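You operate a simulated robot arm through the tools that you are given. There is no shell and no other tool.

You are at the controls of a simulated robot arm. One attempt, no reset.

Task
Shake the extractor's filter clear, then start it again.
Fine: STOP and shut the teal gate first; crank the orange wheel round and back till the filter gauge is in the green; teal gate fully open again before START.

It is judged by the outcome, as a careful person would: the job done as asked, and still so three seconds after it is handed in. It fails if anything else is knocked over, pushed out of place, dropped, spilled or broken.

Robot
A 7-joint arm with a three-finger gripper, fixed in place. Base frame: the origin is on the floor under the middle of its stand, x ahead of it, y to its left, z up. Units: mm, degrees, N and s.
With the tool pointing down near the work surface it reaches from about 100 to 880 mm from the base axis. Its first joint turns from -166.0 to 166.0 degrees. Payload 2.94 kg.
The TCP is the grasp point between the finger pads, 30 mm short of the fingertips. In the tool frame z runs along the fingers and y along their closing line. The gripper opens to 132 mm; its body begins 107 mm behind the TCP.
Orientation is that of the tool frame in the base frame, as [roll, pitch, yaw] about the fixed x, y, z axes, in that order (R = Rz(yaw) Ry(pitch) Rx(roll)). With the fingers straight down and closing along the base's y, the tool's x points along the base's -x, its y along +y and its z along -z.

Tools
- The arm moves only by the tool play_rows. Its argument "moves" is a list of rows, each a list of 7 numbers: the opening in per cent of the stroke, from 0 (shut) to 100 (fully open), then the shift along the base's x, y, z in mm, then the turn, a rotation vector about the base's x, y, z in degrees. In form: [[claw, x, y, z, ax, ay, az], ...]. A call has 1 to 20 rows; each row is the pose to reach, as a shift and turn from the pose commanded when the call began. A row lasts 0.2 s, in which the tool goes at most 50 mm and 8.6 degrees; a call with a longer step from one row to the next is refused whole, and so is a gripper value outside its range. A pose out of reach is approached as far as the arm can. The call stops where the force on the tool passes 40 N (or 10 N more than at its start, if that is more) or the arm is blocked; 0.2 s more then pass. Each finger travels about 37.4 mm/s and halts on what it meets, pressing with about 34 N; the grip force reading is that of the motor and also rises with nothing between the fingers. The clock runs only during rows and for 0.2 s after the last one: add rows that repeat a pose to give the fingers time. It gives the time, the measured TCP pose, the force on the tool (base axes), the opening and the grip force at its end, in the units of the frame above (readings bear some noise), with the torque about the TCP (base axes, N m) and any sound that the robot's microphone picked up.
- Cameras (640 x 400 px; columns grow to the right, rows downward): "scene" is fixed at [394.3, -522.7, 1733.4]; the picture's right is [1.00, -0.09, 0.00], its down [-0.06, -0.61, -0.79] and it looks along [0.07, 0.78, -0.62] (base axes); focal length 363 px, centre (320, 200). "wrist" rides on the gripper at [72, 3, -144] in the tool frame; the picture's right is [-0.04, 1.00, 0.00], its down [-0.88, -0.04, -0.48] and it looks along [-0.48, -0.02, 0.88] (tool axes); focal length 256 px, centre (320, 200). There is no depth. A picture from a camera that has moved, and an enlarged one, comes with that camera's place and axes in the base frame and with its lens. The place of the scene camera against the robot may be out by one fixed shift of up to 25 mm in any direction.
- get_image(camera): a new picture of that camera. The clock stands still meanwhile.
- raise_lower(by): moves the trunk up (or, below 0, down) by that many mm; the arm rides with it, the base frame stays. It gives what a move gives, with no picture.
- inspect(camera, box): a new picture of the part [left, top, right, bottom] of that camera's present view, enlarged. The clock stands still meanwhile.
- sign_off(): hands the job in; it is judged then, once.

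Nothing tells you positions but the pictures and the camera data. Unless the task says otherwise, let go and move clear before handing in.

The tools are called after ">>>" as name(argument=value, ...) on one line, values as JSON. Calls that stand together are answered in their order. play_rows: Moves the arm, as the interface text tells. Its arguments: {"type":"object","properties":{"moves":{"type":"array","items":{"type":"array","items":{"type":"number"}}}},"required":["moves"]} The other tools are called the same way: raise_lower (by) moves the trunk up or down; get_image (camera) takes a picture; inspect (camera, box) takes an enlarged picture of a part of a camera's view; sign_off () hands the job in.

At the start:

```text
clock: 0.0
eef_pos: [596.9, 174.2, 1434.6]
ee_rot: [180.0, 0.0, -180.0]
wrist_force: [0.7, 1.0, 0.0]
wrist_torque: [-0.01, 0.0, -0.04]
finger_gap: 132.0
grip_force: 0.1
trunk travel left (down, up): [-350.0, 190.0]
```

scene: 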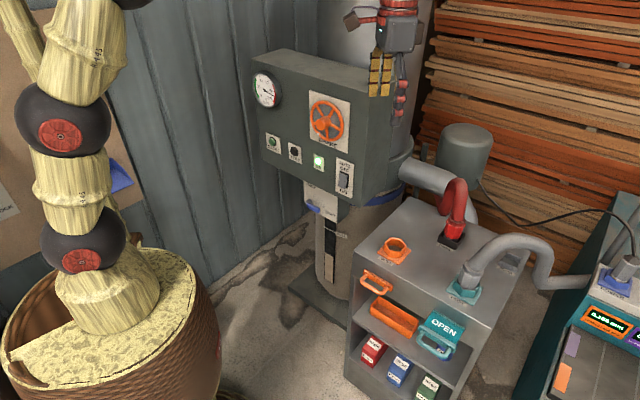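
wrist: 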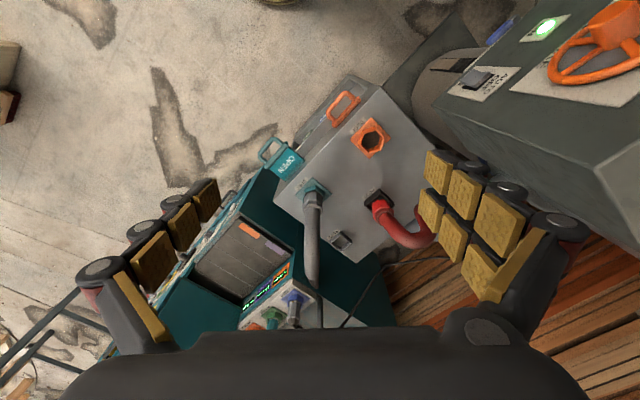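

I see a grey extractor panel with a gauge, an orange wheel, buttons and a rocker, plus a cart with teal and orange slide gates. I'll look closer before moving anything.

>>> inspect(camera="scene", box=[230, 40, 430, 220])

>>> inspect(camera="scene", box=[330, 180, 530, 400])

>>> inspect(camera="scene", box=[500, 180, 640, 400])

>>> inspect(camera="wrist", box=[200, 60, 440, 340])

```text
2.22 times, centred on (330, 130) of scene
camera zoom: at [394.3, -522.7, 1733.4], right [1.0, -0.09, 0.0], down [-0.06, -0.61, -0.79], along [0.07, 0.78, -0.62], focal length 807 px, centre (298, 356)
```

zoom: 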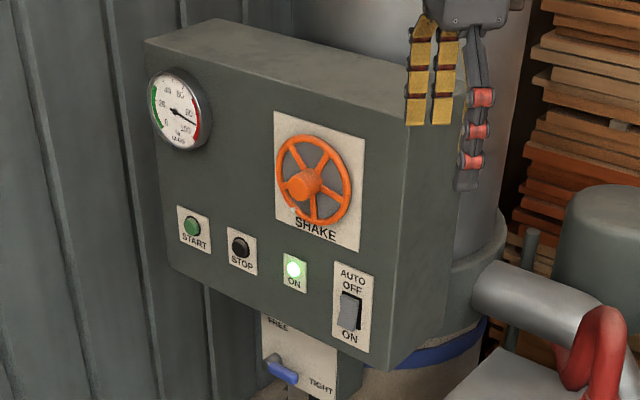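

```text
1.82 times, centred on (430, 290) of scene
camera zoom: at [394.3, -522.7, 1733.4], right [1.0, -0.09, 0.0], down [-0.06, -0.61, -0.79], along [0.07, 0.78, -0.62], focal length 660 px, centre (120, 36)
```

zoom: 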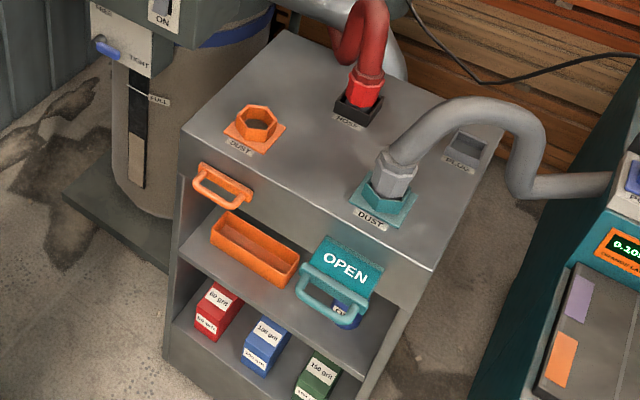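

```text
1.82 times, centred on (570, 290) of scene
camera zoom: at [394.3, -522.7, 1733.4], right [1.0, -0.09, 0.0], down [-0.06, -0.61, -0.79], along [0.07, 0.78, -0.62], focal length 660 px, centre (-134, 36)
```

zoom: 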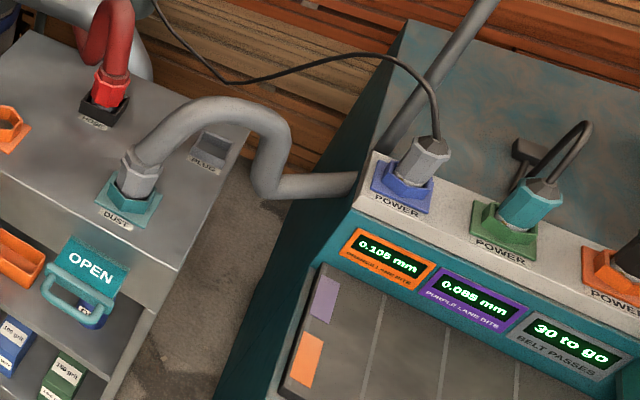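

```text
1.43 times, centred on (320, 200) of wrist
camera zoom: at [524.9, 178.5, 1578.9], right [0.04, 1.0, 0.0], down [0.88, -0.04, 0.48], along [0.48, -0.02, -0.88], focal length 366 px, centre (320, 200)
```

zoom: 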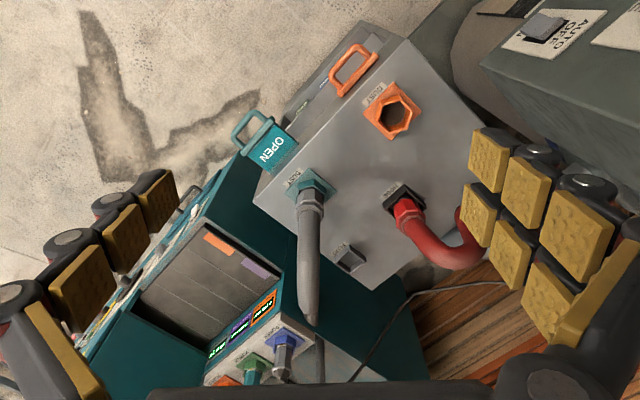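

The panel's front appears to face roughly (-0.75, -0.66) with the wheel near (500, 560, 1190). The cart's front faces much the same way, and the teal gate is pulled out, with its handle near (779, -5, 733). I'll swing the wrist camera round to face the panel from a safe distance.

>>> play_rows(moves=[[100, -22.4, 12.8, -29.6, 2.4, -6.1, 2.4], [100, -44.7, 25.6, -59.1, 4.8, -12.2, 4.8], [100, -67.1, 38.4, -88.7, 7.2, -18.3, 7.2], [100, -89.4, 51.1, -118.3, 9.6, -24.4, 9.6], [100, -111.8, 63.9, -147.9, 12, -30.5, 12], [100, -134.1, 76.7, -177.4, 14.4, -36.6, 14.4], [100, -156.5, 89.5, -207, 16.8, -42.7, 16.8], [100, -178.9, 102.3, -236.6, 19.2, -48.8, 19.2], [100, -201.2, 115.1, -266.1, 21.6, -54.9, 21.6], [100, -223.6, 127.9, -295.7, 24, -61, 24], [100, -245.9, 140.6, -325.3, 26.4, -67.1, 26.4], [100, -268.3, 153.4, -354.9, 28.8, -73.2, 28.8], [100, -290.6, 166.2, -384.4, 31.2, -79.3, 31.2], [100, -313, 179, -414, 33.6, -85.35, 33.6]])

```text
clock: 3.0
eef_pos: [290.6, 405.3, 1109.6]
ee_rot: [-138.6, 86.4, -97.5]
wrist_force: [0.9, 1.6, 1.5]
wrist_torque: [-0.11, 0.11, -0.05]
finger_gap: 131.6
grip_force: 0.0
out of reach, approached as far as the arm can: row 9, 11, 12, 13, 14
trunk travel left (down, up): [-350.0, 190.0]
```

>>> get_image(camera="wrist")

>>> get_image(camera="scene")

```text
taken
camera wrist: at [180.3, 310.3, 1045.1], right [-0.66, 0.75, 0.0], down [-0.33, -0.29, 0.9], along [0.68, 0.59, 0.43], focal length 256 px, centre (320, 200)
```

wrist: 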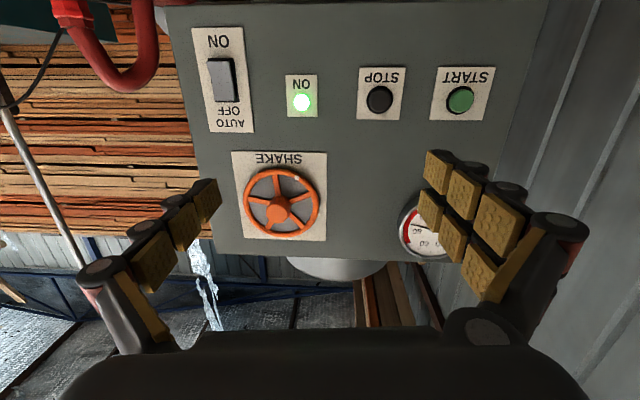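

```text
taken
```

scene: 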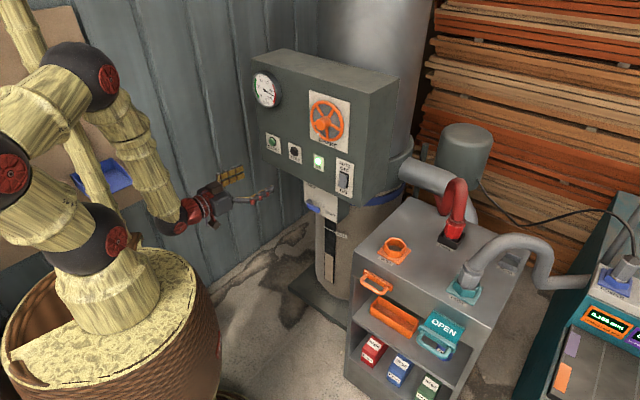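

The panel is upside down in this view, and START, STOP, the ON lamp, the rocker and the SHAKE wheel are all clear. I'll zoom in on the wheel, gauge and buttons to measure them.

>>> inspect(camera="wrist", box=[220, 140, 340, 250])

>>> inspect(camera="wrist", box=[180, 10, 520, 140])

>>> inspect(camera="scene", box=[240, 60, 360, 200])

>>> inspect(camera="scene", box=[245, 65, 285, 115])

```text
3.64 times, centred on (280, 195) of wrist
camera zoom: at [180.3, 310.3, 1045.1], right [-0.66, 0.75, 0.0], down [-0.33, -0.29, 0.9], along [0.68, 0.59, 0.43], focal length 931 px, centre (466, 218)
```

zoom: 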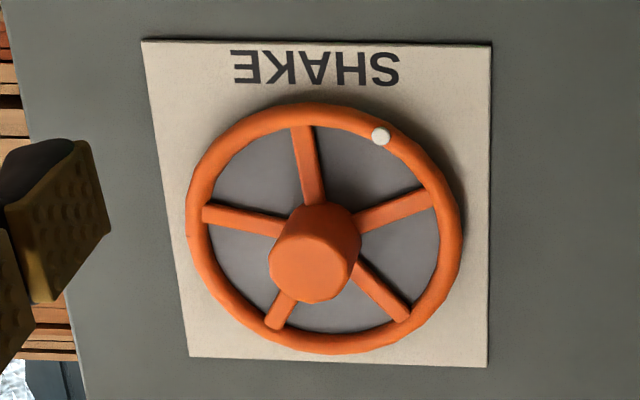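

```text
1.88 times, centred on (350, 75) of wrist
camera zoom: at [180.3, 310.3, 1045.1], right [-0.66, 0.75, 0.0], down [-0.33, -0.29, 0.9], along [0.68, 0.59, 0.43], focal length 482 px, centre (264, 435)
```

zoom: 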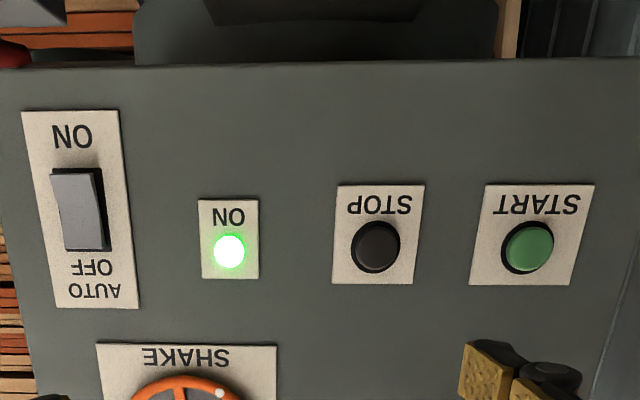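

```text
2.86 times, centred on (300, 130) of scene
camera zoom: at [394.3, -522.7, 1733.4], right [1.0, -0.09, 0.0], down [-0.06, -0.61, -0.79], along [0.07, 0.78, -0.62], focal length 1038 px, centre (377, 400)
```

zoom: 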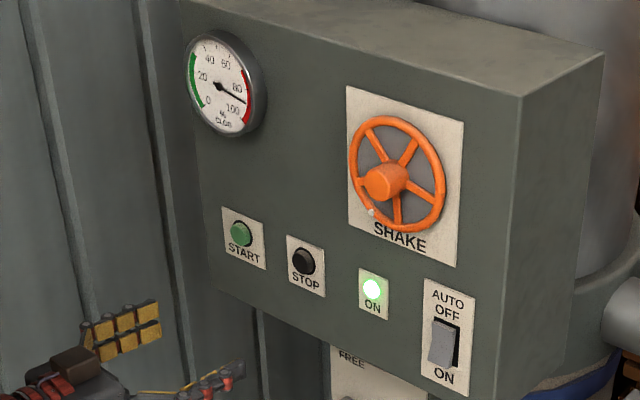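

```text
8.00 times, centred on (265, 90) of scene
camera zoom: at [394.3, -522.7, 1733.4], right [1.0, -0.09, 0.0], down [-0.06, -0.61, -0.79], along [0.07, 0.78, -0.62], focal length 2906 px, centre (760, 1080)
```

zoom: 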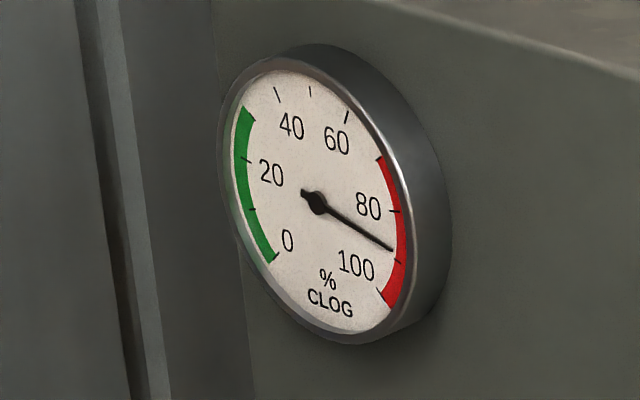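

Both wrist views agree on the panel plane at x+y≈1040, facing 45° toward the robot, with STOP near (412, 622, 1075) and START near (335, 699, 1074). The gauge reads about 87% and the green runs from 0 to 30. I'll close the fingers to use as a pusher and move to a stand-off in front of STOP.

>>> play_rows(moves=[[0, 8, 30, 4, 0, 0, 0], [0, 16, 60, 8, 0, 0, 0], [0, 24, 90, 12, 0, 0, 0], [0, 32, 120, 16, 0, 0, 0], [0, 40, 150, 20, 0, 0, 0], [0, 40, 150, 20, 0, 0, 0], [0, 40, 150, 20, 0, 0, 0], [0, 40, 150, 20, 0, 0, 0], [0, 40, 150, 20, 0, 0, 0], [0, 40, 150, 20, 0, 0, 0]])

>>> get_image(camera="wrist")

>>> get_image(camera="scene")

```text
clock: 5.2
eef_pos: [330.2, 555.7, 1131.2]
ee_rot: [-139.8, 86.2, -98.5]
wrist_force: [0.0, 0.2, 0.2]
wrist_torque: [0.0, 0.01, 0.03]
finger_gap: 0.0
grip_force: 23.6
trunk travel left (down, up): [-350.0, 190.0]
```

```text
taken
camera wrist: at [219.7, 458.6, 1065.1], right [-0.66, 0.75, 0.0], down [-0.32, -0.28, 0.9], along [0.68, 0.59, 0.43], focal length 256 px, centre (320, 200)
```

wrist: 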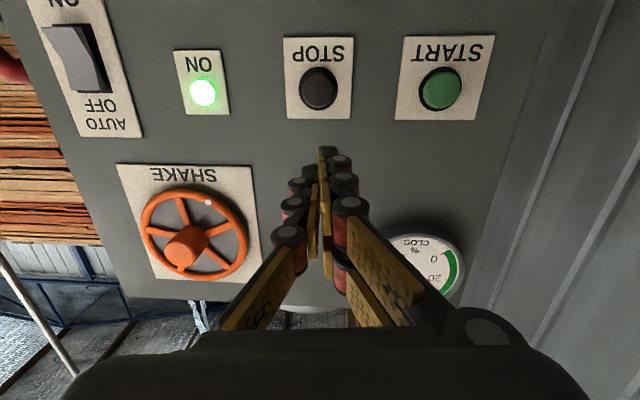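

```text
taken
```

scene: 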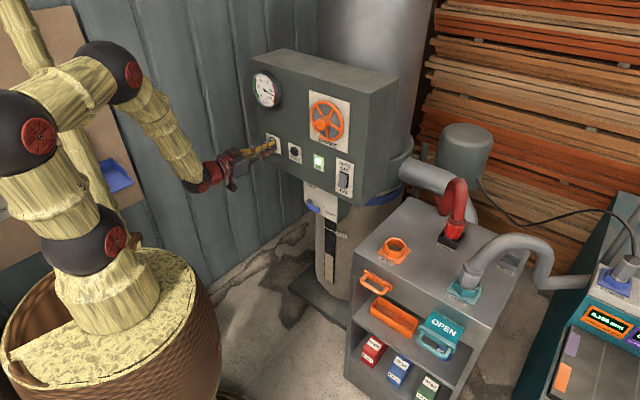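

The fingers are closed and about 60 mm short of the panel. The wrist views now place STOP at about (411, 623, 1074). I'll zoom in on the closed fingertips before pressing.

>>> inspect(camera="wrist", box=[240, 120, 400, 260])

>>> inspect(camera="scene", box=[180, 110, 320, 210])

>>> inspect(camera="wrist", box=[110, 160, 270, 290])

```text
2.86 times, centred on (320, 190) of wrist
camera zoom: at [219.7, 458.6, 1065.1], right [-0.66, 0.75, 0.0], down [-0.32, -0.28, 0.9], along [0.68, 0.59, 0.43], focal length 731 px, centre (320, 229)
```

zoom: 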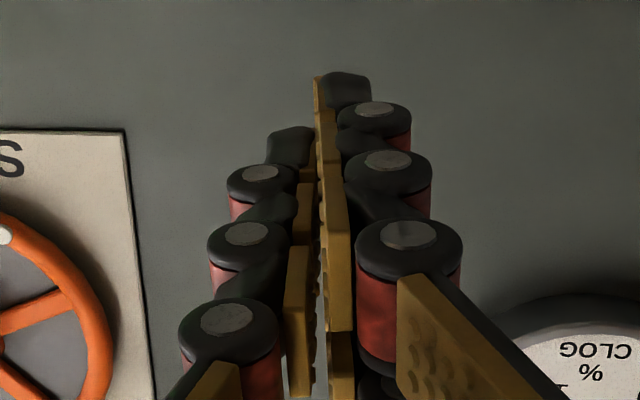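

```text
4.00 times, centred on (250, 160) of scene
camera zoom: at [394.3, -522.7, 1733.4], right [1.0, -0.09, 0.0], down [-0.06, -0.61, -0.79], along [0.07, 0.78, -0.62], focal length 1453 px, centre (600, 360)
```

zoom: 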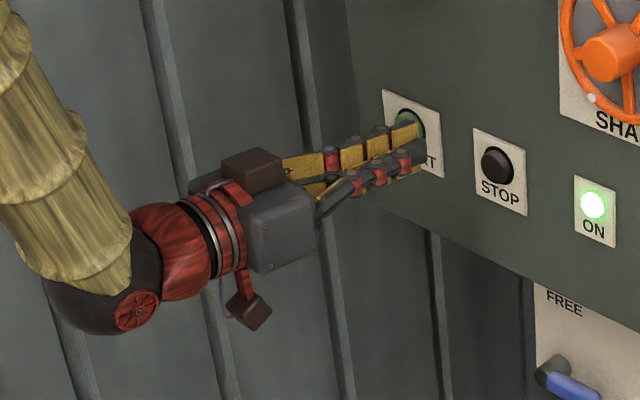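

```text
3.08 times, centred on (190, 225) of wrist
camera zoom: at [219.7, 458.6, 1065.1], right [-0.66, 0.75, 0.0], down [-0.32, -0.28, 0.9], along [0.68, 0.59, 0.43], focal length 788 px, centre (720, 123)
```

zoom: 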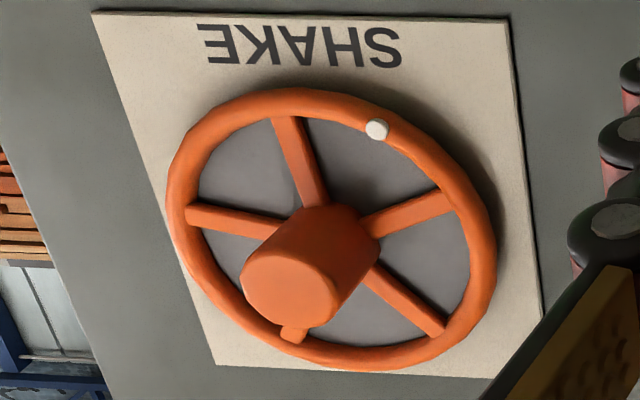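

The panel plates lie at x+y≈1052. The wheel rim is centred at about (518, 516, 1239), and its 35 mm hub projects to x+y≈992. I'll square the tool to the panel and line up with STOP, stopping about 50 mm short.

>>> play_rows(moves=[[0, 7, 3.5, -19, 1.26, -0.15, 1.23], [0, 16, 8, -38, 2.5, -0.3, 2.46], [0, 27.2, 13.7, -57.2, 3.77, -0.44, 3.69], [0, 27.2, 13.7, -57.2, 3.77, -0.44, 3.69]])

>>> get_image(camera="wrist")

```text
clock: 6.2
eef_pos: [356.9, 568.2, 1071.8]
ee_rot: [-163.6, 89.9, -118.7]
wrist_force: [0.2, 0.1, -0.5]
wrist_torque: [0.02, -0.01, -0.03]
finger_gap: 0.1
grip_force: 29.1
trunk travel left (down, up): [-350.0, 190.0]
```

```text
taken
camera wrist: at [253.8, 469.9, 1000.1], right [-0.71, 0.71, 0.04], down [-0.31, -0.36, 0.88], along [0.64, 0.61, 0.48], focal length 256 px, centre (320, 200)
```

wrist: 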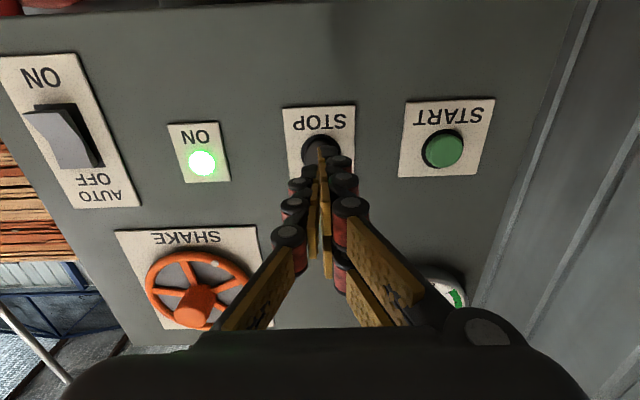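

The tool is aligned with STOP and the projection matches within a couple of pixels. I'll push forward slowly to press it.

>>> play_rows(moves=[[0, 9, 9, 1, 0, 0, 0], [0, 18, 18, 2, 0, 0, 0], [0, 26, 26, 2, 0, 0, 0], [0, 30, 30, 2, 0, 0, 0], [0, 32, 32, 2, 0, 0, 0], [0, 34, 34, 2, 0, 0, 0], [0, 36, 36, 2, 0, 0, 0], [0, 38, 38, 2, 0, 0, 0]])

>>> get_image(camera="wrist")

```text
clock: 8.0
eef_pos: [394.4, 605.2, 1074.9]
ee_rot: [-69.9, 90.0, -25.1]
wrist_force: [-9.2, -6.9, 2.8]
wrist_torque: [0.05, -0.04, 0.07]
finger_gap: 5.9
grip_force: 28.8
trunk travel left (down, up): [-350.0, 190.0]
heard: click
```

```text
taken
camera wrist: at [290.5, 507.1, 1002.7], right [-0.71, 0.71, 0.04], down [-0.31, -0.36, 0.88], along [0.64, 0.61, 0.48], focal length 256 px, centre (320, 200)
```

wrist: 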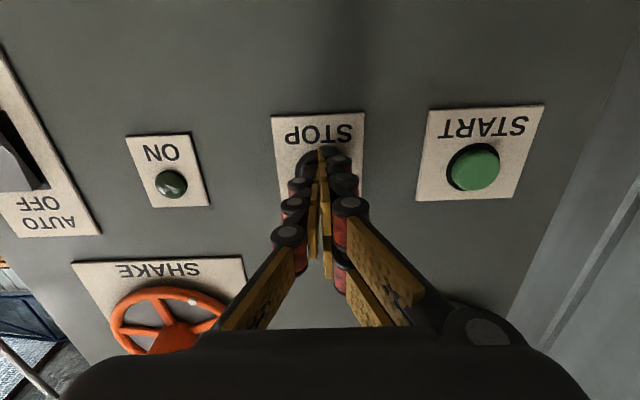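

STOP clicked and the ON lamp has gone dark, so the extractor is stopped. I'll back straight away from the panel and swing round toward the cart to look at the teal gate.

>>> play_rows(moves=[[0, -21, -21, 0, 0, 0, 0], [0, -42, -42, 0, 0, 0, 0], [0, -63, -63, 0, 0, 0, 0], [0, -46.1, -94.2, 0, -2.47, 2.47, 0], [0, -29.2, -125.4, 0, -4.95, 4.95, 0], [0, -12.3, -156.6, 0, -7.42, 7.42, 0], [0, 4.6, -187.8, 0, -9.9, 9.9, 0], [0, 21.5, -219, 0, -12.37, 12.37, 0], [0, 38.4, -250.2, 0, -14.85, 14.85, 0], [0, 55.3, -281.4, 0, -17.32, 17.32, 0], [0, 72.2, -312.6, 0, -19.8, 19.8, 0], [0, 89.1, -343.8, 0, -22.27, 22.27, 0], [0, 106, -375, 0, -24.75, 24.75, 0]])

```text
clock: 10.8
eef_pos: [382.2, 356.8, 1076.1]
ee_rot: [-179.0, 55.1, -139.7]
wrist_force: [0.4, 0.4, -0.5]
wrist_torque: [-0.02, 0.01, 0.02]
finger_gap: 0.0
grip_force: 29.3
out of reach, approached as far as the arm can: row 5, 6, 7, 8, 9, 10, 11, 12, 13
trunk travel left (down, up): [-350.0, 190.0]
```

The arm stalled on a joint limit in this orientation. I'll return to tool-down as at the start, then turn the gripper the other way round so I can work at the cart.

>>> play_rows(moves=[[0, 11, -17, 8, -2.1, 5.9, -4.0], [0, 22, -35, 16, -4.2, 11.8, -8.0], [0, 33, -52, 25, -6.3, 17.6, -12.0], [0, 44, -70, 33, -8.4, 23.5, -16.0], [0, 55, -87, 41, -10.4, 29.4, -20.0], [0, 66, -105, 49, -12.5, 35.3, -24.0], [0, 77, -122, 58, -14.6, 41.1, -28.0], [0, 88, -140, 66, -16.7, 47.0, -32.0], [0, 98, -157, 74, -18.8, 52.9, -36.0], [0, 98, -157, 74, -18.8, 52.9, -36.0]])

```text
clock: 13.0
eef_pos: [481.9, 197.4, 1148.4]
ee_rot: [-179.9, 0.2, -179.4]
wrist_force: [0.6, 0.6, -0.1]
wrist_torque: [0.02, 0.03, 0.02]
finger_gap: 0.1
grip_force: 29.1
out of reach, approached as far as the arm can: row 5, 6
trunk travel left (down, up): [-350.0, 190.0]
```

Tool-down again. Next I'll turn the gripper clockwise by 135° about the vertical while moving toward the cart front, well above everything.

>>> play_rows(moves=[[0, 9, -17, -3, 0, 0, -7.94], [0, 18, -35, -6, 0, 0, -15.9], [0, 28, -52, -8, 0, 0, -23.8], [0, 37, -70, -11, 0, 0, -31.8], [0, 46, -87, -14, 0, 0, -39.7], [0, 56, -105, -17, 0, 0, -47.6], [0, 65, -122, -20, 0, 0, -55.6], [0, 74, -140, -23, 0, 0, -63.5], [0, 84, -157, -25, 0, 0, -71.5], [0, 93, -175, -28, 0, 0, -79.4], [0, 102, -192, -31, 0, 0, -87.4], [0, 112, -210, -34, 0, 0, -95.3], [0, 121, -227, -37, 0, 0, -103.2], [0, 130, -245, -40, 0, 0, -111.2], [0, 139, -262, -42, 0, 0, -119.1], [0, 149, -280, -45, 0, 0, -127.1], [0, 158, -297, -48, 0, 0, -135]])

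>>> get_image(camera="wrist")

>>> get_image(camera="scene")

```text
clock: 16.6
eef_pos: [641.0, -100.6, 1099.2]
ee_rot: [180.0, 0.3, 45.5]
wrist_force: [0.6, -0.8, -0.1]
wrist_torque: [0.02, 0.0, 0.04]
finger_gap: 0.0
grip_force: 28.5
trunk travel left (down, up): [-350.0, 190.0]
```

```text
taken
camera wrist: at [693.6, -49.8, 1243.1], right [0.68, -0.73, 0.0], down [-0.64, -0.6, 0.48], along [-0.35, -0.33, -0.88], focal length 256 px, centre (320, 200)
```

wrist: 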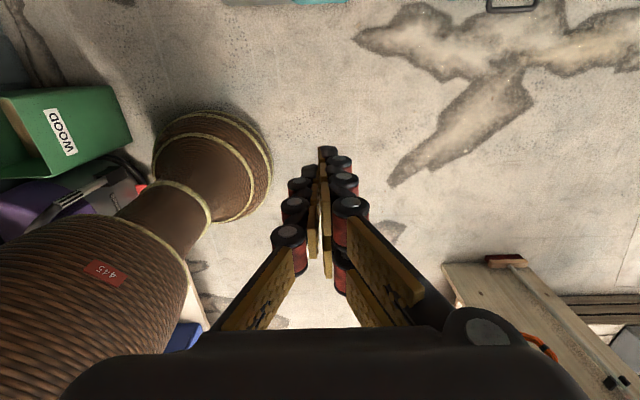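

```text
taken
```

scene: 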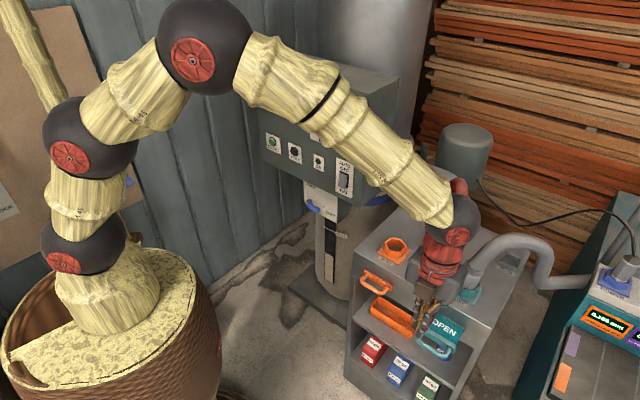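

The turn worked with no limit trouble. I'll tilt the tool toward the cart with the camera above, to look down on the teal gate handle.

>>> play_rows(moves=[[0, 12, 6, -23, 4.4, -4.4, 0], [0, 23, 13, -47, 8.8, -8.8, 0], [0, 35, 19, -70, 13.3, -13.3, 0], [0, 46, 25, -94, 17.7, -17.7, 0], [0, 58, 32, -117, 22.1, -22.1, 0], [0, 70, 38, -140, 26.5, -26.5, 0], [0, 81, 44, -164, 30.9, -30.9, 0], [0, 93, 50.6, -187, 35.36, -35.36, 0]])

>>> get_image(camera="wrist")

>>> get_image(camera="scene")

```text
clock: 18.4
eef_pos: [733.9, -48.9, 912.8]
ee_rot: [179.1, -49.9, 46.0]
wrist_force: [-0.1, 0.0, 1.0]
wrist_torque: [0.0, 0.06, -0.01]
finger_gap: 0.0
grip_force: 28.7
trunk travel left (down, up): [-350.0, 190.0]
```

```text
taken
camera wrist: at [690.8, -95.3, 1061.9], right [0.69, -0.72, -0.02], down [-0.68, -0.64, -0.37], along [0.25, 0.27, -0.93], focal length 256 px, centre (320, 200)
```

wrist: 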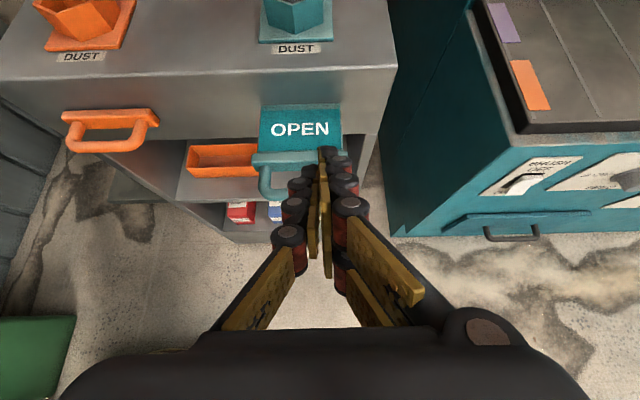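

```text
taken
```

scene: 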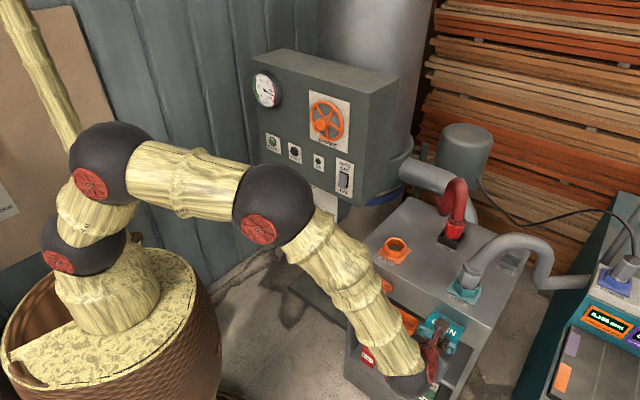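

I can see the teal OPEN plate and its handle, partly hidden by my fingers. I'll zoom in to measure it.

>>> inspect(camera="wrist", box=[230, 80, 390, 220])

>>> inspect(camera="wrist", box=[40, 80, 240, 220])

>>> inspect(camera="scene", box=[380, 270, 500, 400])

```text
2.86 times, centred on (310, 150) of wrist
camera zoom: at [690.8, -95.3, 1061.9], right [0.69, -0.72, -0.02], down [-0.68, -0.64, -0.37], along [0.25, 0.27, -0.93], focal length 731 px, centre (349, 343)
```

zoom: 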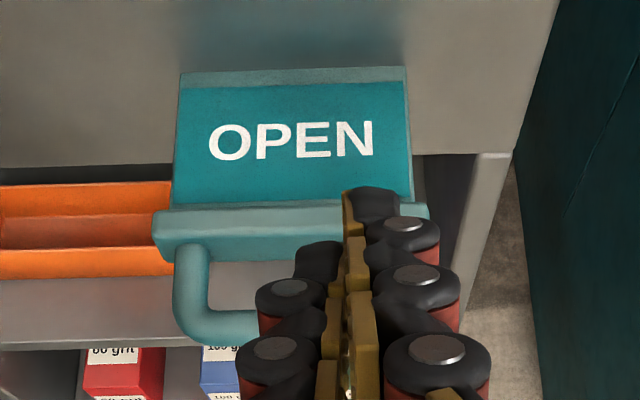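

```text
2.86 times, centred on (140, 150) of wrist
camera zoom: at [690.8, -95.3, 1061.9], right [0.69, -0.72, -0.02], down [-0.68, -0.64, -0.37], along [0.25, 0.27, -0.93], focal length 731 px, centre (834, 343)
```

zoom: 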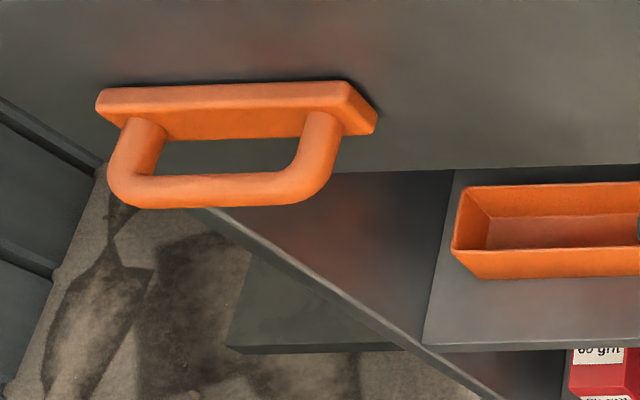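

```text
3.08 times, centred on (440, 335) of scene
camera zoom: at [394.3, -522.7, 1733.4], right [1.0, -0.09, 0.0], down [-0.06, -0.61, -0.79], along [0.07, 0.78, -0.62], focal length 1118 px, centre (-49, -215)
```

zoom: 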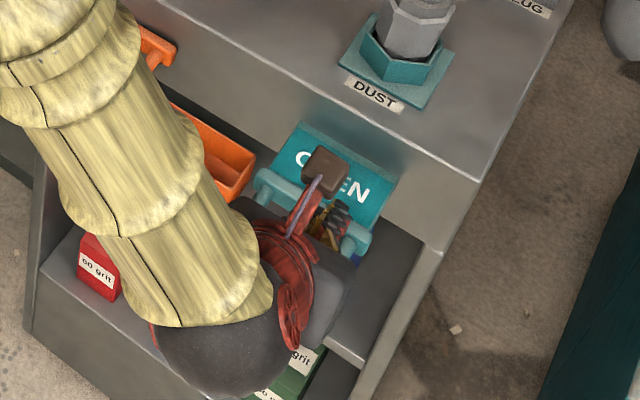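

The teal gate is a blade with a thick cap and a U-handle in front of it. I'll rotate the gripper so it closes along the pull direction, tilted to stay clear of the cart, and take a side view to fix the handle's position.

>>> play_rows(moves=[[20, -7, 5, -3, -4.28, -2.9, 5.54], [40, -15, 10, -6, -8.57, -5.8, 11.08], [50, -22, 15, -9, -12.85, -8.7, 16.6], [50, -30, 20, -13, -17.1, -11.6, 22.2], [50, -37, 25, -16, -21.4, -14.5, 27.7], [50, -45, 30, -19, -25.7, -17.4, 33.2], [50, -52, 36, -22, -30, -20.3, 38.8], [50, -59, 41, -25, -34.3, -23.2, 44.3], [50, -67, 46, -28, -38.5, -26.1, 49.9], [50, -74, 51, -32, -42.8, -29, 55.4], [50, -82, 56, -35, -47.1, -31.9, 61], [50, -89, 61, -38, -51.4, -34.8, 66.5], [50, -89, 61, -38, -51.4, -34.8, 66.5]])

>>> get_image(camera="wrist")

```text
clock: 21.2
eef_pos: [643.1, 12.3, 876.0]
ee_rot: [145.0, 0.6, 135.5]
wrist_force: [-0.1, -0.5, -0.7]
wrist_torque: [-0.02, 0.01, 0.01]
finger_gap: 66.2
grip_force: 0.0
trunk travel left (down, up): [-350.0, 190.0]
```

```text
taken
camera wrist: at [535.2, 7.1, 994.5], right [0.6, 0.56, 0.57], down [0.41, -0.83, 0.38], along [0.69, 0.01, -0.73], focal length 256 px, centre (320, 200)
```

wrist: 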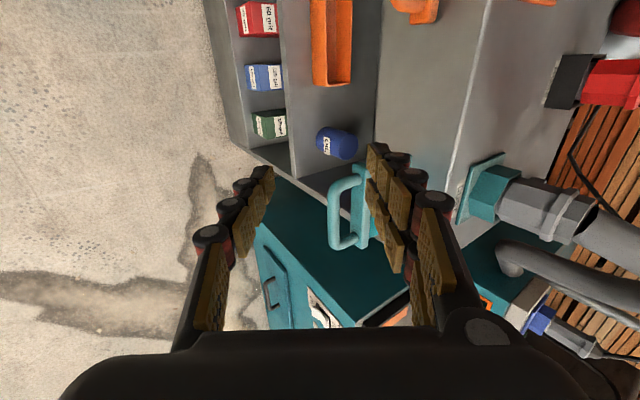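

The handle and blade are visible between the fingers in this side view. I'll zoom in and compare it with the previous view.

>>> inspect(camera="wrist", box=[290, 140, 430, 270])

>>> inspect(camera="scene", box=[370, 220, 510, 380])

```text
3.08 times, centred on (360, 205) of wrist
camera zoom: at [535.2, 7.1, 994.5], right [0.6, 0.56, 0.57], down [0.41, -0.83, 0.38], along [0.69, 0.01, -0.73], focal length 788 px, centre (197, 185)
```

zoom: 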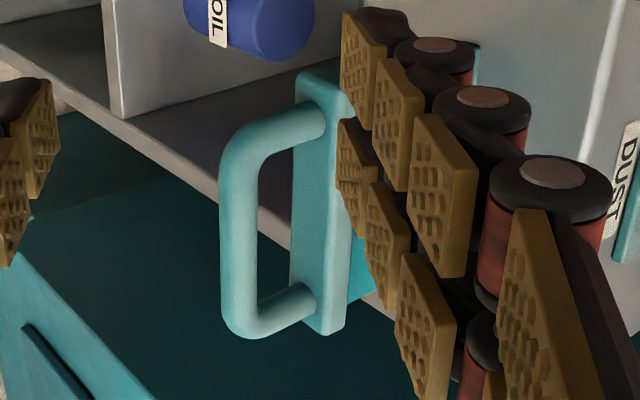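

```text
2.50 times, centred on (440, 300) of scene
camera zoom: at [394.3, -522.7, 1733.4], right [1.0, -0.09, 0.0], down [-0.06, -0.61, -0.79], along [0.07, 0.78, -0.62], focal length 908 px, centre (20, -50)
```

zoom: 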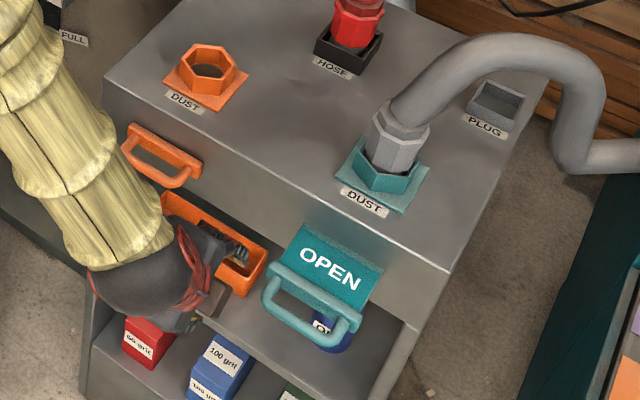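

Triangulating from two wrist views puts the teal handle bar's centre at about (750, 2, 802), 77 mm long, with about 30 mm clear behind it. Going by the shut orange gate, the stroke should be about 67 mm. I'll go to a pre-grasp pose 60 mm back along the tool axis with a narrow opening.

>>> play_rows(moves=[[18, 15, -8, -2, 0, 0, 0], [18, 31, -16, -5, 0, 0, 0], [18, 46, -24, -8, 0, 0, 0], [18, 62, -32, -11, 0, 0, 0], [18, 77.2, -40.1, -13.4, 0, 0, 0], [18, 77.2, -40.1, -13.4, 0, 0, 0]])

>>> get_image(camera="wrist")

>>> inspect(camera="wrist", box=[250, 130, 410, 270])

```text
clock: 22.6
eef_pos: [720.5, -28.5, 862.8]
ee_rot: [145.0, 0.6, 135.4]
wrist_force: [-0.6, 0.5, -0.3]
wrist_torque: [0.02, 0.0, 0.01]
finger_gap: 23.6
grip_force: 0.1
trunk travel left (down, up): [-350.0, 190.0]
```

```text
taken
camera wrist: at [612.9, -33.3, 981.1], right [0.6, 0.56, 0.57], down [0.41, -0.83, 0.38], along [0.69, 0.01, -0.73], focal length 256 px, centre (320, 200)
```

wrist: 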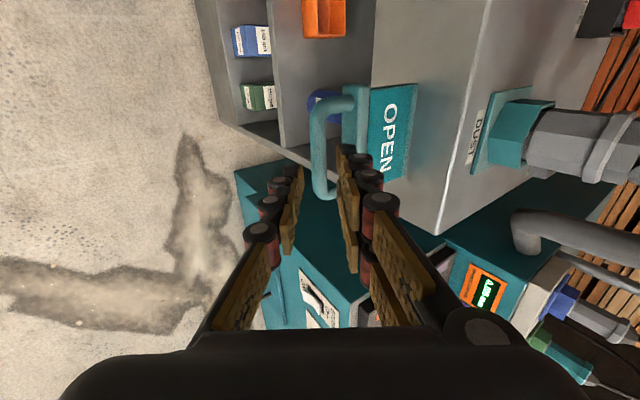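

```text
2.86 times, centred on (330, 200) of wrist
camera zoom: at [612.9, -33.3, 981.1], right [0.6, 0.56, 0.57], down [0.41, -0.83, 0.38], along [0.69, 0.01, -0.73], focal length 731 px, centre (291, 200)
```

zoom: 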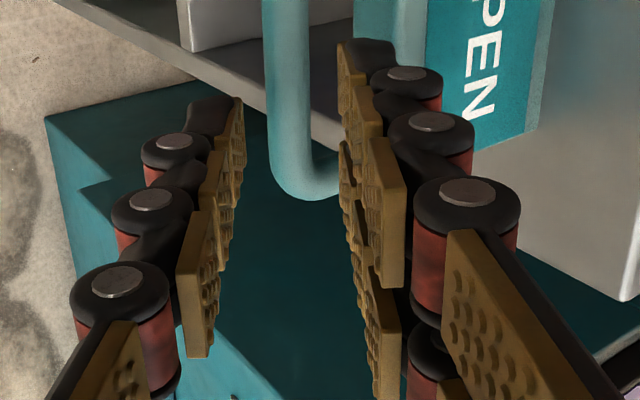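

The bar is centred between the single finger outside and the finger pair over the gap, off by only about 2 mm. I'll advance 40 mm along the tool axis and check again.

>>> play_rows(moves=[[18, 3, 4, -9, 0, 0, 0], [18, 6, 8, -17, 0, 0, 0], [18, 9, 11.5, -25, 0, 0, 0], [18, 14, 16.5, -33.7, 0, 0, 0]])

>>> inspect(camera="wrist", box=[250, 130, 410, 270])

>>> get_image(camera="wrist")

```text
clock: 23.6
eef_pos: [735.3, -11.6, 828.2]
ee_rot: [145.0, 0.5, 135.4]
wrist_force: [0.4, 0.1, -0.4]
wrist_torque: [0.02, -0.01, -0.01]
finger_gap: 23.8
grip_force: 0.1
trunk travel left (down, up): [-350.0, 190.0]
```

```text
2.86 times, centred on (330, 200) of wrist
camera zoom: at [626.9, -16.7, 947.4], right [0.6, 0.56, 0.57], down [0.41, -0.83, 0.38], along [0.69, 0.01, -0.73], focal length 731 px, centre (291, 200)
```

zoom: 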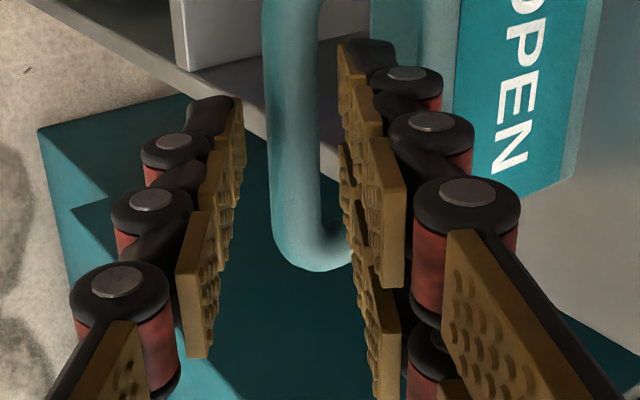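

```text
taken
camera wrist: at [626.9, -16.7, 947.4], right [0.6, 0.56, 0.57], down [0.41, -0.83, 0.38], along [0.69, 0.01, -0.73], focal length 256 px, centre (320, 200)
```

wrist: 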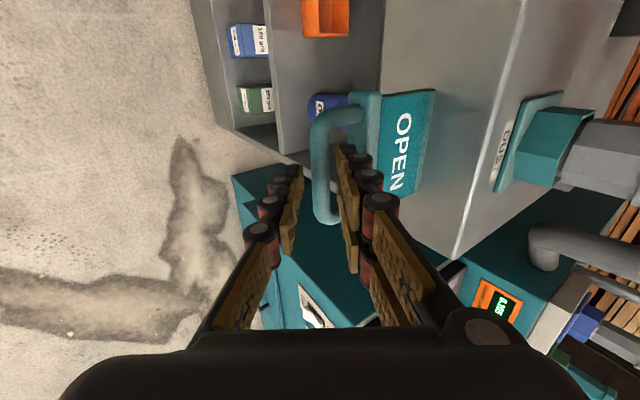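

The bar is still centred between the pads. I'll advance the last 18 mm and close on it.

>>> play_rows(moves=[[18, 2, 2, -5.3, 0, 0, 0], [18, 4.1, 4.1, -10.5, 0, 0, 0], [18, 6.2, 6.1, -15.8, 0, 0, 0], [18, 6.2, 6.1, -15.8, 0, 0, 0]])

>>> inspect(camera="wrist", box=[250, 130, 410, 270])

```text
clock: 24.6
eef_pos: [740.6, -5.3, 812.3]
ee_rot: [145.0, 0.4, 135.4]
wrist_force: [-0.4, -0.5, 0.5]
wrist_torque: [-0.03, 0.02, -0.01]
finger_gap: 23.7
grip_force: 0.2
trunk travel left (down, up): [-350.0, 190.0]
```

```text
2.86 times, centred on (330, 200) of wrist
camera zoom: at [633.3, -10.5, 931.5], right [0.6, 0.56, 0.57], down [0.41, -0.83, 0.38], along [0.69, 0.01, -0.73], focal length 731 px, centre (291, 200)
```

zoom: 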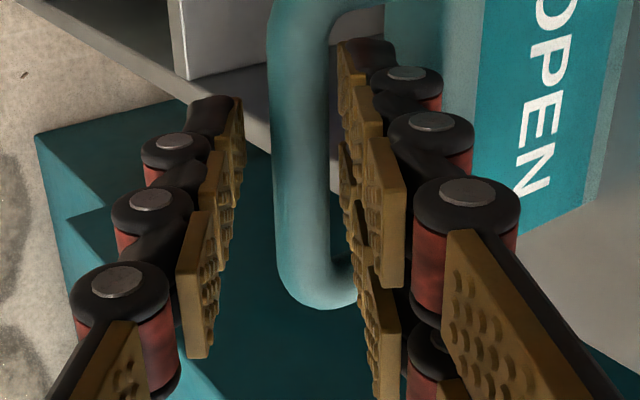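

There's no contact and the bar sits between the pads. I'll close on the handle.

>>> play_rows(moves=[[12, 0, 0, 0, 0, 0, 0], [6, 0, 0, 0, 0, 0, 0], [0, 0, 0, 0, 0, 0, 0], [0, 0, 0, 0, 0, 0, 0]])

>>> inspect(camera="wrist", box=[250, 130, 410, 270])

```text
clock: 25.6
eef_pos: [742.6, -3.2, 815.0]
ee_rot: [144.9, 0.6, 135.4]
wrist_force: [10.3, 13.7, 6.8]
wrist_torque: [0.32, -0.02, 0.25]
finger_gap: 12.8
grip_force: 32.9
trunk travel left (down, up): [-350.0, 190.0]
```

```text
2.86 times, centred on (330, 200) of wrist
camera zoom: at [634.7, -9.1, 932.7], right [0.6, 0.56, 0.57], down [0.41, -0.83, 0.38], along [0.69, 0.01, -0.73], focal length 731 px, centre (291, 200)
```

zoom: 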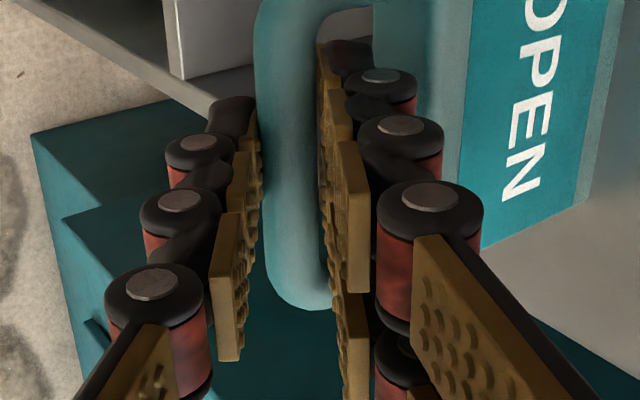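

The handle is gripped with a 12.8 mm gap, which matches the bar. I'll push the gate inward gently to start with and watch the force.

>>> play_rows(moves=[[0, 2, 2, 2, 0, 0, 0], [0, 4, 4, 2, 0, 0, 0], [0, 7, 7, 2, 0, 0, 0], [0, 10, 10, 2, 0, 0, 0], [0, 13, 13, 2, 0, 0, 0], [0, 16, 16, 2, 0, 0, 0]])

```text
clock: 27.0
eef_pos: [757.2, 9.7, 814.6]
ee_rot: [144.9, 0.5, 135.4]
wrist_force: [2.7, -2.8, -0.4]
wrist_torque: [-0.25, -0.19, 0.07]
finger_gap: 12.9
grip_force: 39.3
trunk travel left (down, up): [-350.0, 190.0]
```

It slides easily. I'll keep pushing until it bottoms out.

>>> play_rows(moves=[[0, 4, 4, 0, 0, 0, 0], [0, 8, 8, 0, 0, 0, 0], [0, 12, 12, 0, 0, 0, 0], [0, 16, 16, 0, 0, 0, 0], [0, 20, 20, 0, 0, 0, 0], [0, 24, 24, 0, 0, 0, 0], [0, 27, 27, 0, 0, 0, 0], [0, 29, 29, 0, 0, 0, 0], [0, 31, 31, 0, 0, 0, 0], [0, 33, 33, 0, 0, 0, 0], [0, 35, 35, 0, 0, 0, 0], [0, 37, 37, 0, 0, 0, 0]])

>>> get_image(camera="wrist")

>>> get_image(camera="scene")

```text
clock: 29.6
eef_pos: [793.1, 46.1, 813.3]
ee_rot: [145.0, 0.5, 135.4]
wrist_force: [-6.4, -9.1, 0.1]
wrist_torque: [-0.1, 0.1, 0.29]
finger_gap: 13.0
grip_force: 39.6
trunk travel left (down, up): [-350.0, 190.0]
```

```text
taken
camera wrist: at [685.0, 41.0, 933.1], right [0.6, 0.56, 0.57], down [0.41, -0.83, 0.38], along [0.68, 0.01, -0.73], focal length 256 px, centre (320, 200)
```

wrist: 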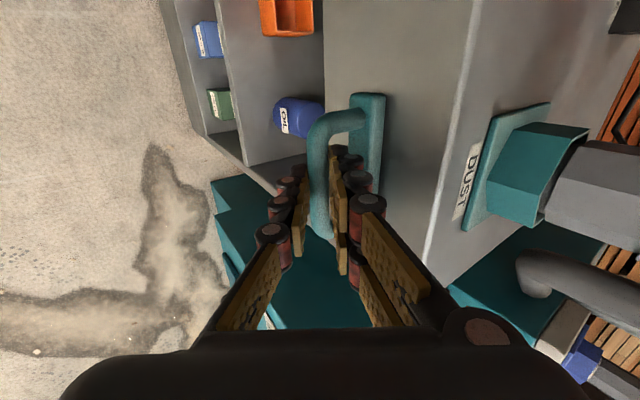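

```text
taken
```

scene: 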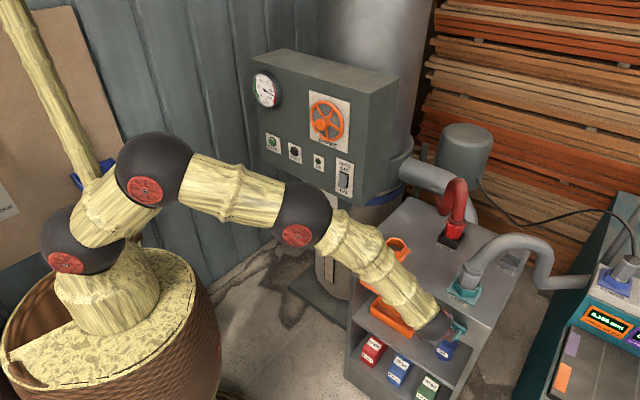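

The OPEN plate is no longer visible and the cap looks close to the face. I'll zoom in and push a little more to confirm it's at its stop.

>>> inspect(camera="wrist", box=[290, 80, 410, 200])

>>> play_rows(moves=[[0, 1, 1, 0, 0, 0, 0], [0, 2, 2, 0, 0, 0, 0], [0, 3, 3, 0, 0, 0, 0]])

>>> inspect(camera="wrist", box=[290, 80, 410, 200])

```text
3.33 times, centred on (350, 140) of wrist
camera zoom: at [685.0, 41.0, 933.1], right [0.6, 0.56, 0.57], down [0.41, -0.83, 0.38], along [0.68, 0.01, -0.73], focal length 853 px, centre (220, 400)
```

zoom: 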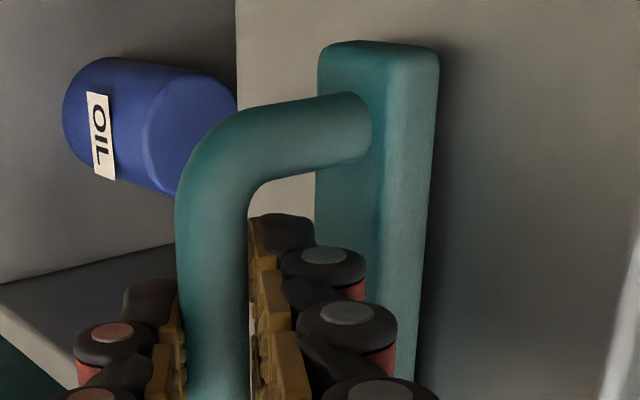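

```text
clock: 30.4
eef_pos: [793.7, 46.5, 814.0]
ee_rot: [145.2, 0.7, 135.4]
wrist_force: [-18.2, -17.2, 15.5]
wrist_torque: [-0.22, 0.01, 0.3]
finger_gap: 12.8
grip_force: 39.5
trunk travel left (down, up): [-350.0, 190.0]
stopped in row 3: the force on the tool passed its limit at 44 N (the readings are from after the stop); the commanded pose is now the measured one
```

```text
3.33 times, centred on (350, 140) of wrist
camera zoom: at [685.3, 41.8, 933.1], right [0.6, 0.56, 0.57], down [0.41, -0.83, 0.38], along [0.68, 0.01, -0.73], focal length 853 px, centre (220, 400)
```

zoom: 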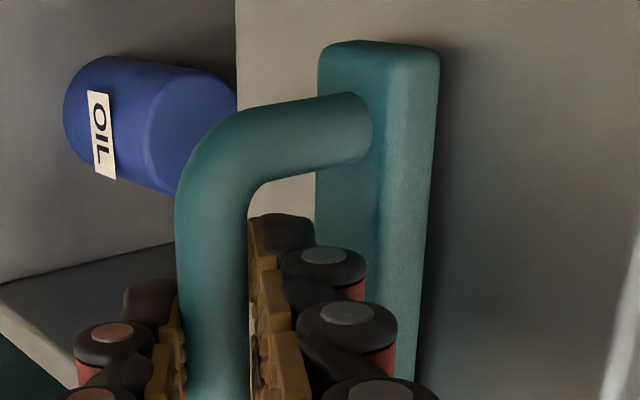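

The gate is hard against its stop and fully shut. I'll let go and back out along the tool axis.

>>> play_rows(moves=[[8, 0, 0, 0, 0, 0, 0], [14, 0, 0, 0, 0, 0, 0], [17, 0, 0, 0, 0, 0, 0], [17, 0, 0, 0, 0, 0, 0], [17, -4.1, -4, 8.2, 0, 0, 0], [17, -10.2, -10, 20.5, 0, 0, 0], [17, -20.4, -20.2, 41, 0, 0, 0], [17, -30.6, -30.2, 61.4, 0, 0, 0], [17, -45, -44, 85, 0, 0, 0]])

>>> get_image(camera="wrist")

>>> get_image(camera="scene")

```text
clock: 32.4
eef_pos: [747.9, 4.2, 896.9]
ee_rot: [145.1, 0.4, 135.4]
wrist_force: [-0.9, 0.3, 0.2]
wrist_torque: [0.0, -0.04, -0.01]
finger_gap: 22.4
grip_force: 0.0
trunk travel left (down, up): [-350.0, 190.0]
```

```text
taken
camera wrist: at [640.6, -0.9, 1016.6], right [0.6, 0.56, 0.57], down [0.41, -0.83, 0.38], along [0.68, 0.01, -0.73], focal length 256 px, centre (320, 200)
```

wrist: 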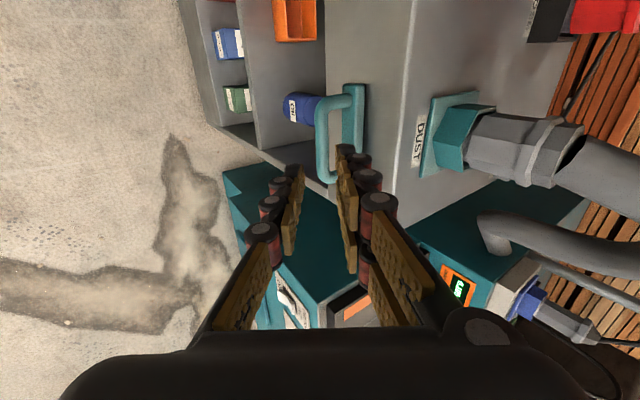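

```text
taken
```

scene: 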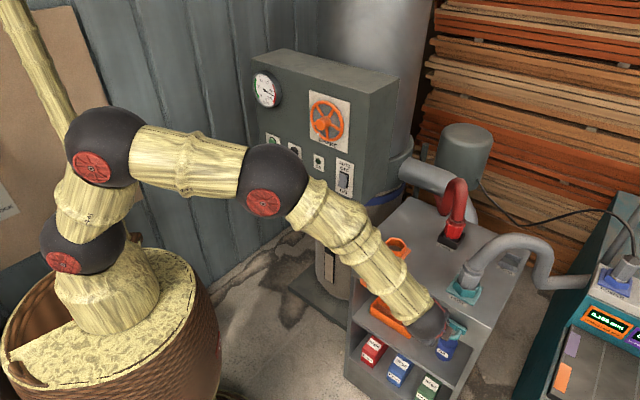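

The gate is shut and I'm clear of it. Next I'll lift away and bring the tool, camera side up, square to the SHAKE wheel about 50 mm in front of its hub.

>>> play_rows(moves=[[20, -21, 14, 36, 0, 0, 0], [30, -42, 27, 72, 0, 0, 0], [40, -63, 41, 108, 0, 0, 0], [50, -85, 55, 145, 0, 0, 0], [50, -106, 69, 181, 0, 0, 0], [50, -127, 82, 217, 0, 0, 0], [50, -148, 96, 253, 0, 0, 0]])

>>> play_rows(moves=[[50, -12.3, 26, 7, 6.81, 2.15, -3.3], [50, -24.5, 52.1, 14, 13.63, 4.3, -6.6], [50, -36.8, 78.1, 21, 20.44, 6.45, -9.9], [50, -49.1, 104.2, 28, 27.25, 8.59, -13.19], [50, -61.3, 130.2, 35, 34.07, 10.74, -16.49], [50, -73.6, 156.2, 42, 40.88, 12.89, -19.79], [50, -85.9, 182.3, 49, 47.69, 15.04, -23.09], [50, -98.2, 208.3, 56, 54.5, 17.19, -26.39], [50, -110.4, 234.3, 63, 61.32, 19.34, -29.69], [50, -122.7, 260.4, 70, 68.13, 21.48, -32.98], [50, -135, 286.4, 77, 74.94, 23.63, -36.28], [50, -147.2, 312.5, 84, 81.76, 25.78, -39.58], [50, -159.5, 338.5, 91, 88.57, 27.93, -42.88], [50, -159.5, 338.5, 91, 88.57, 27.93, -42.88]])

>>> get_image(camera="wrist")

>>> get_image(camera="scene")

```text
clock: 34.0
eef_pos: [600.3, 101.9, 1150.2]
ee_rot: [145.2, 0.5, 135.4]
wrist_force: [-1.2, -0.5, 0.4]
wrist_torque: [-0.01, -0.05, 0.01]
finger_gap: 66.2
grip_force: 0.0
trunk travel left (down, up): [-350.0, 190.0]
```

```text
clock: 37.0
eef_pos: [481.3, 391.3, 1253.0]
ee_rot: [138.5, -89.2, 89.4]
wrist_force: [0.1, -0.7, -0.4]
wrist_torque: [-0.02, 0.0, 0.0]
finger_gap: 66.0
grip_force: 0.1
out of reach, approached as far as the arm can: row 12, 13, 14
trunk travel left (down, up): [-350.0, 190.0]
```

```text
taken
camera wrist: at [387.8, 284.3, 1327.6], right [0.74, -0.67, -0.03], down [-0.35, -0.34, -0.87], along [0.57, 0.66, -0.48], focal length 256 px, centre (320, 200)
```

wrist: 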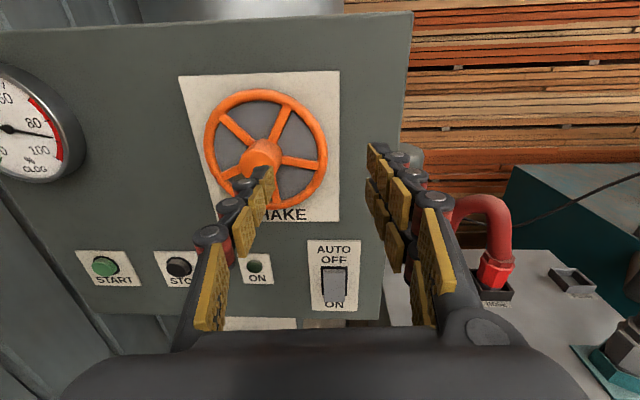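

```text
taken
```

scene: 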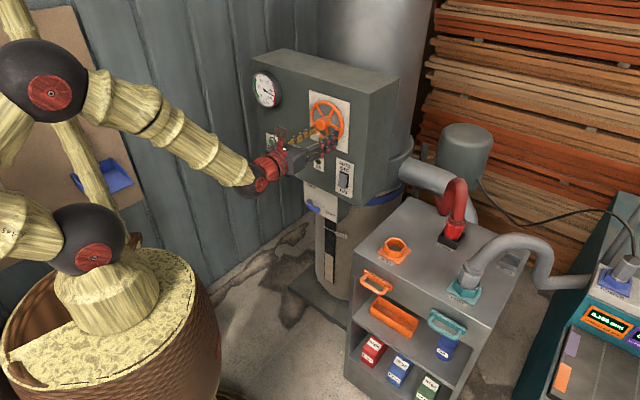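

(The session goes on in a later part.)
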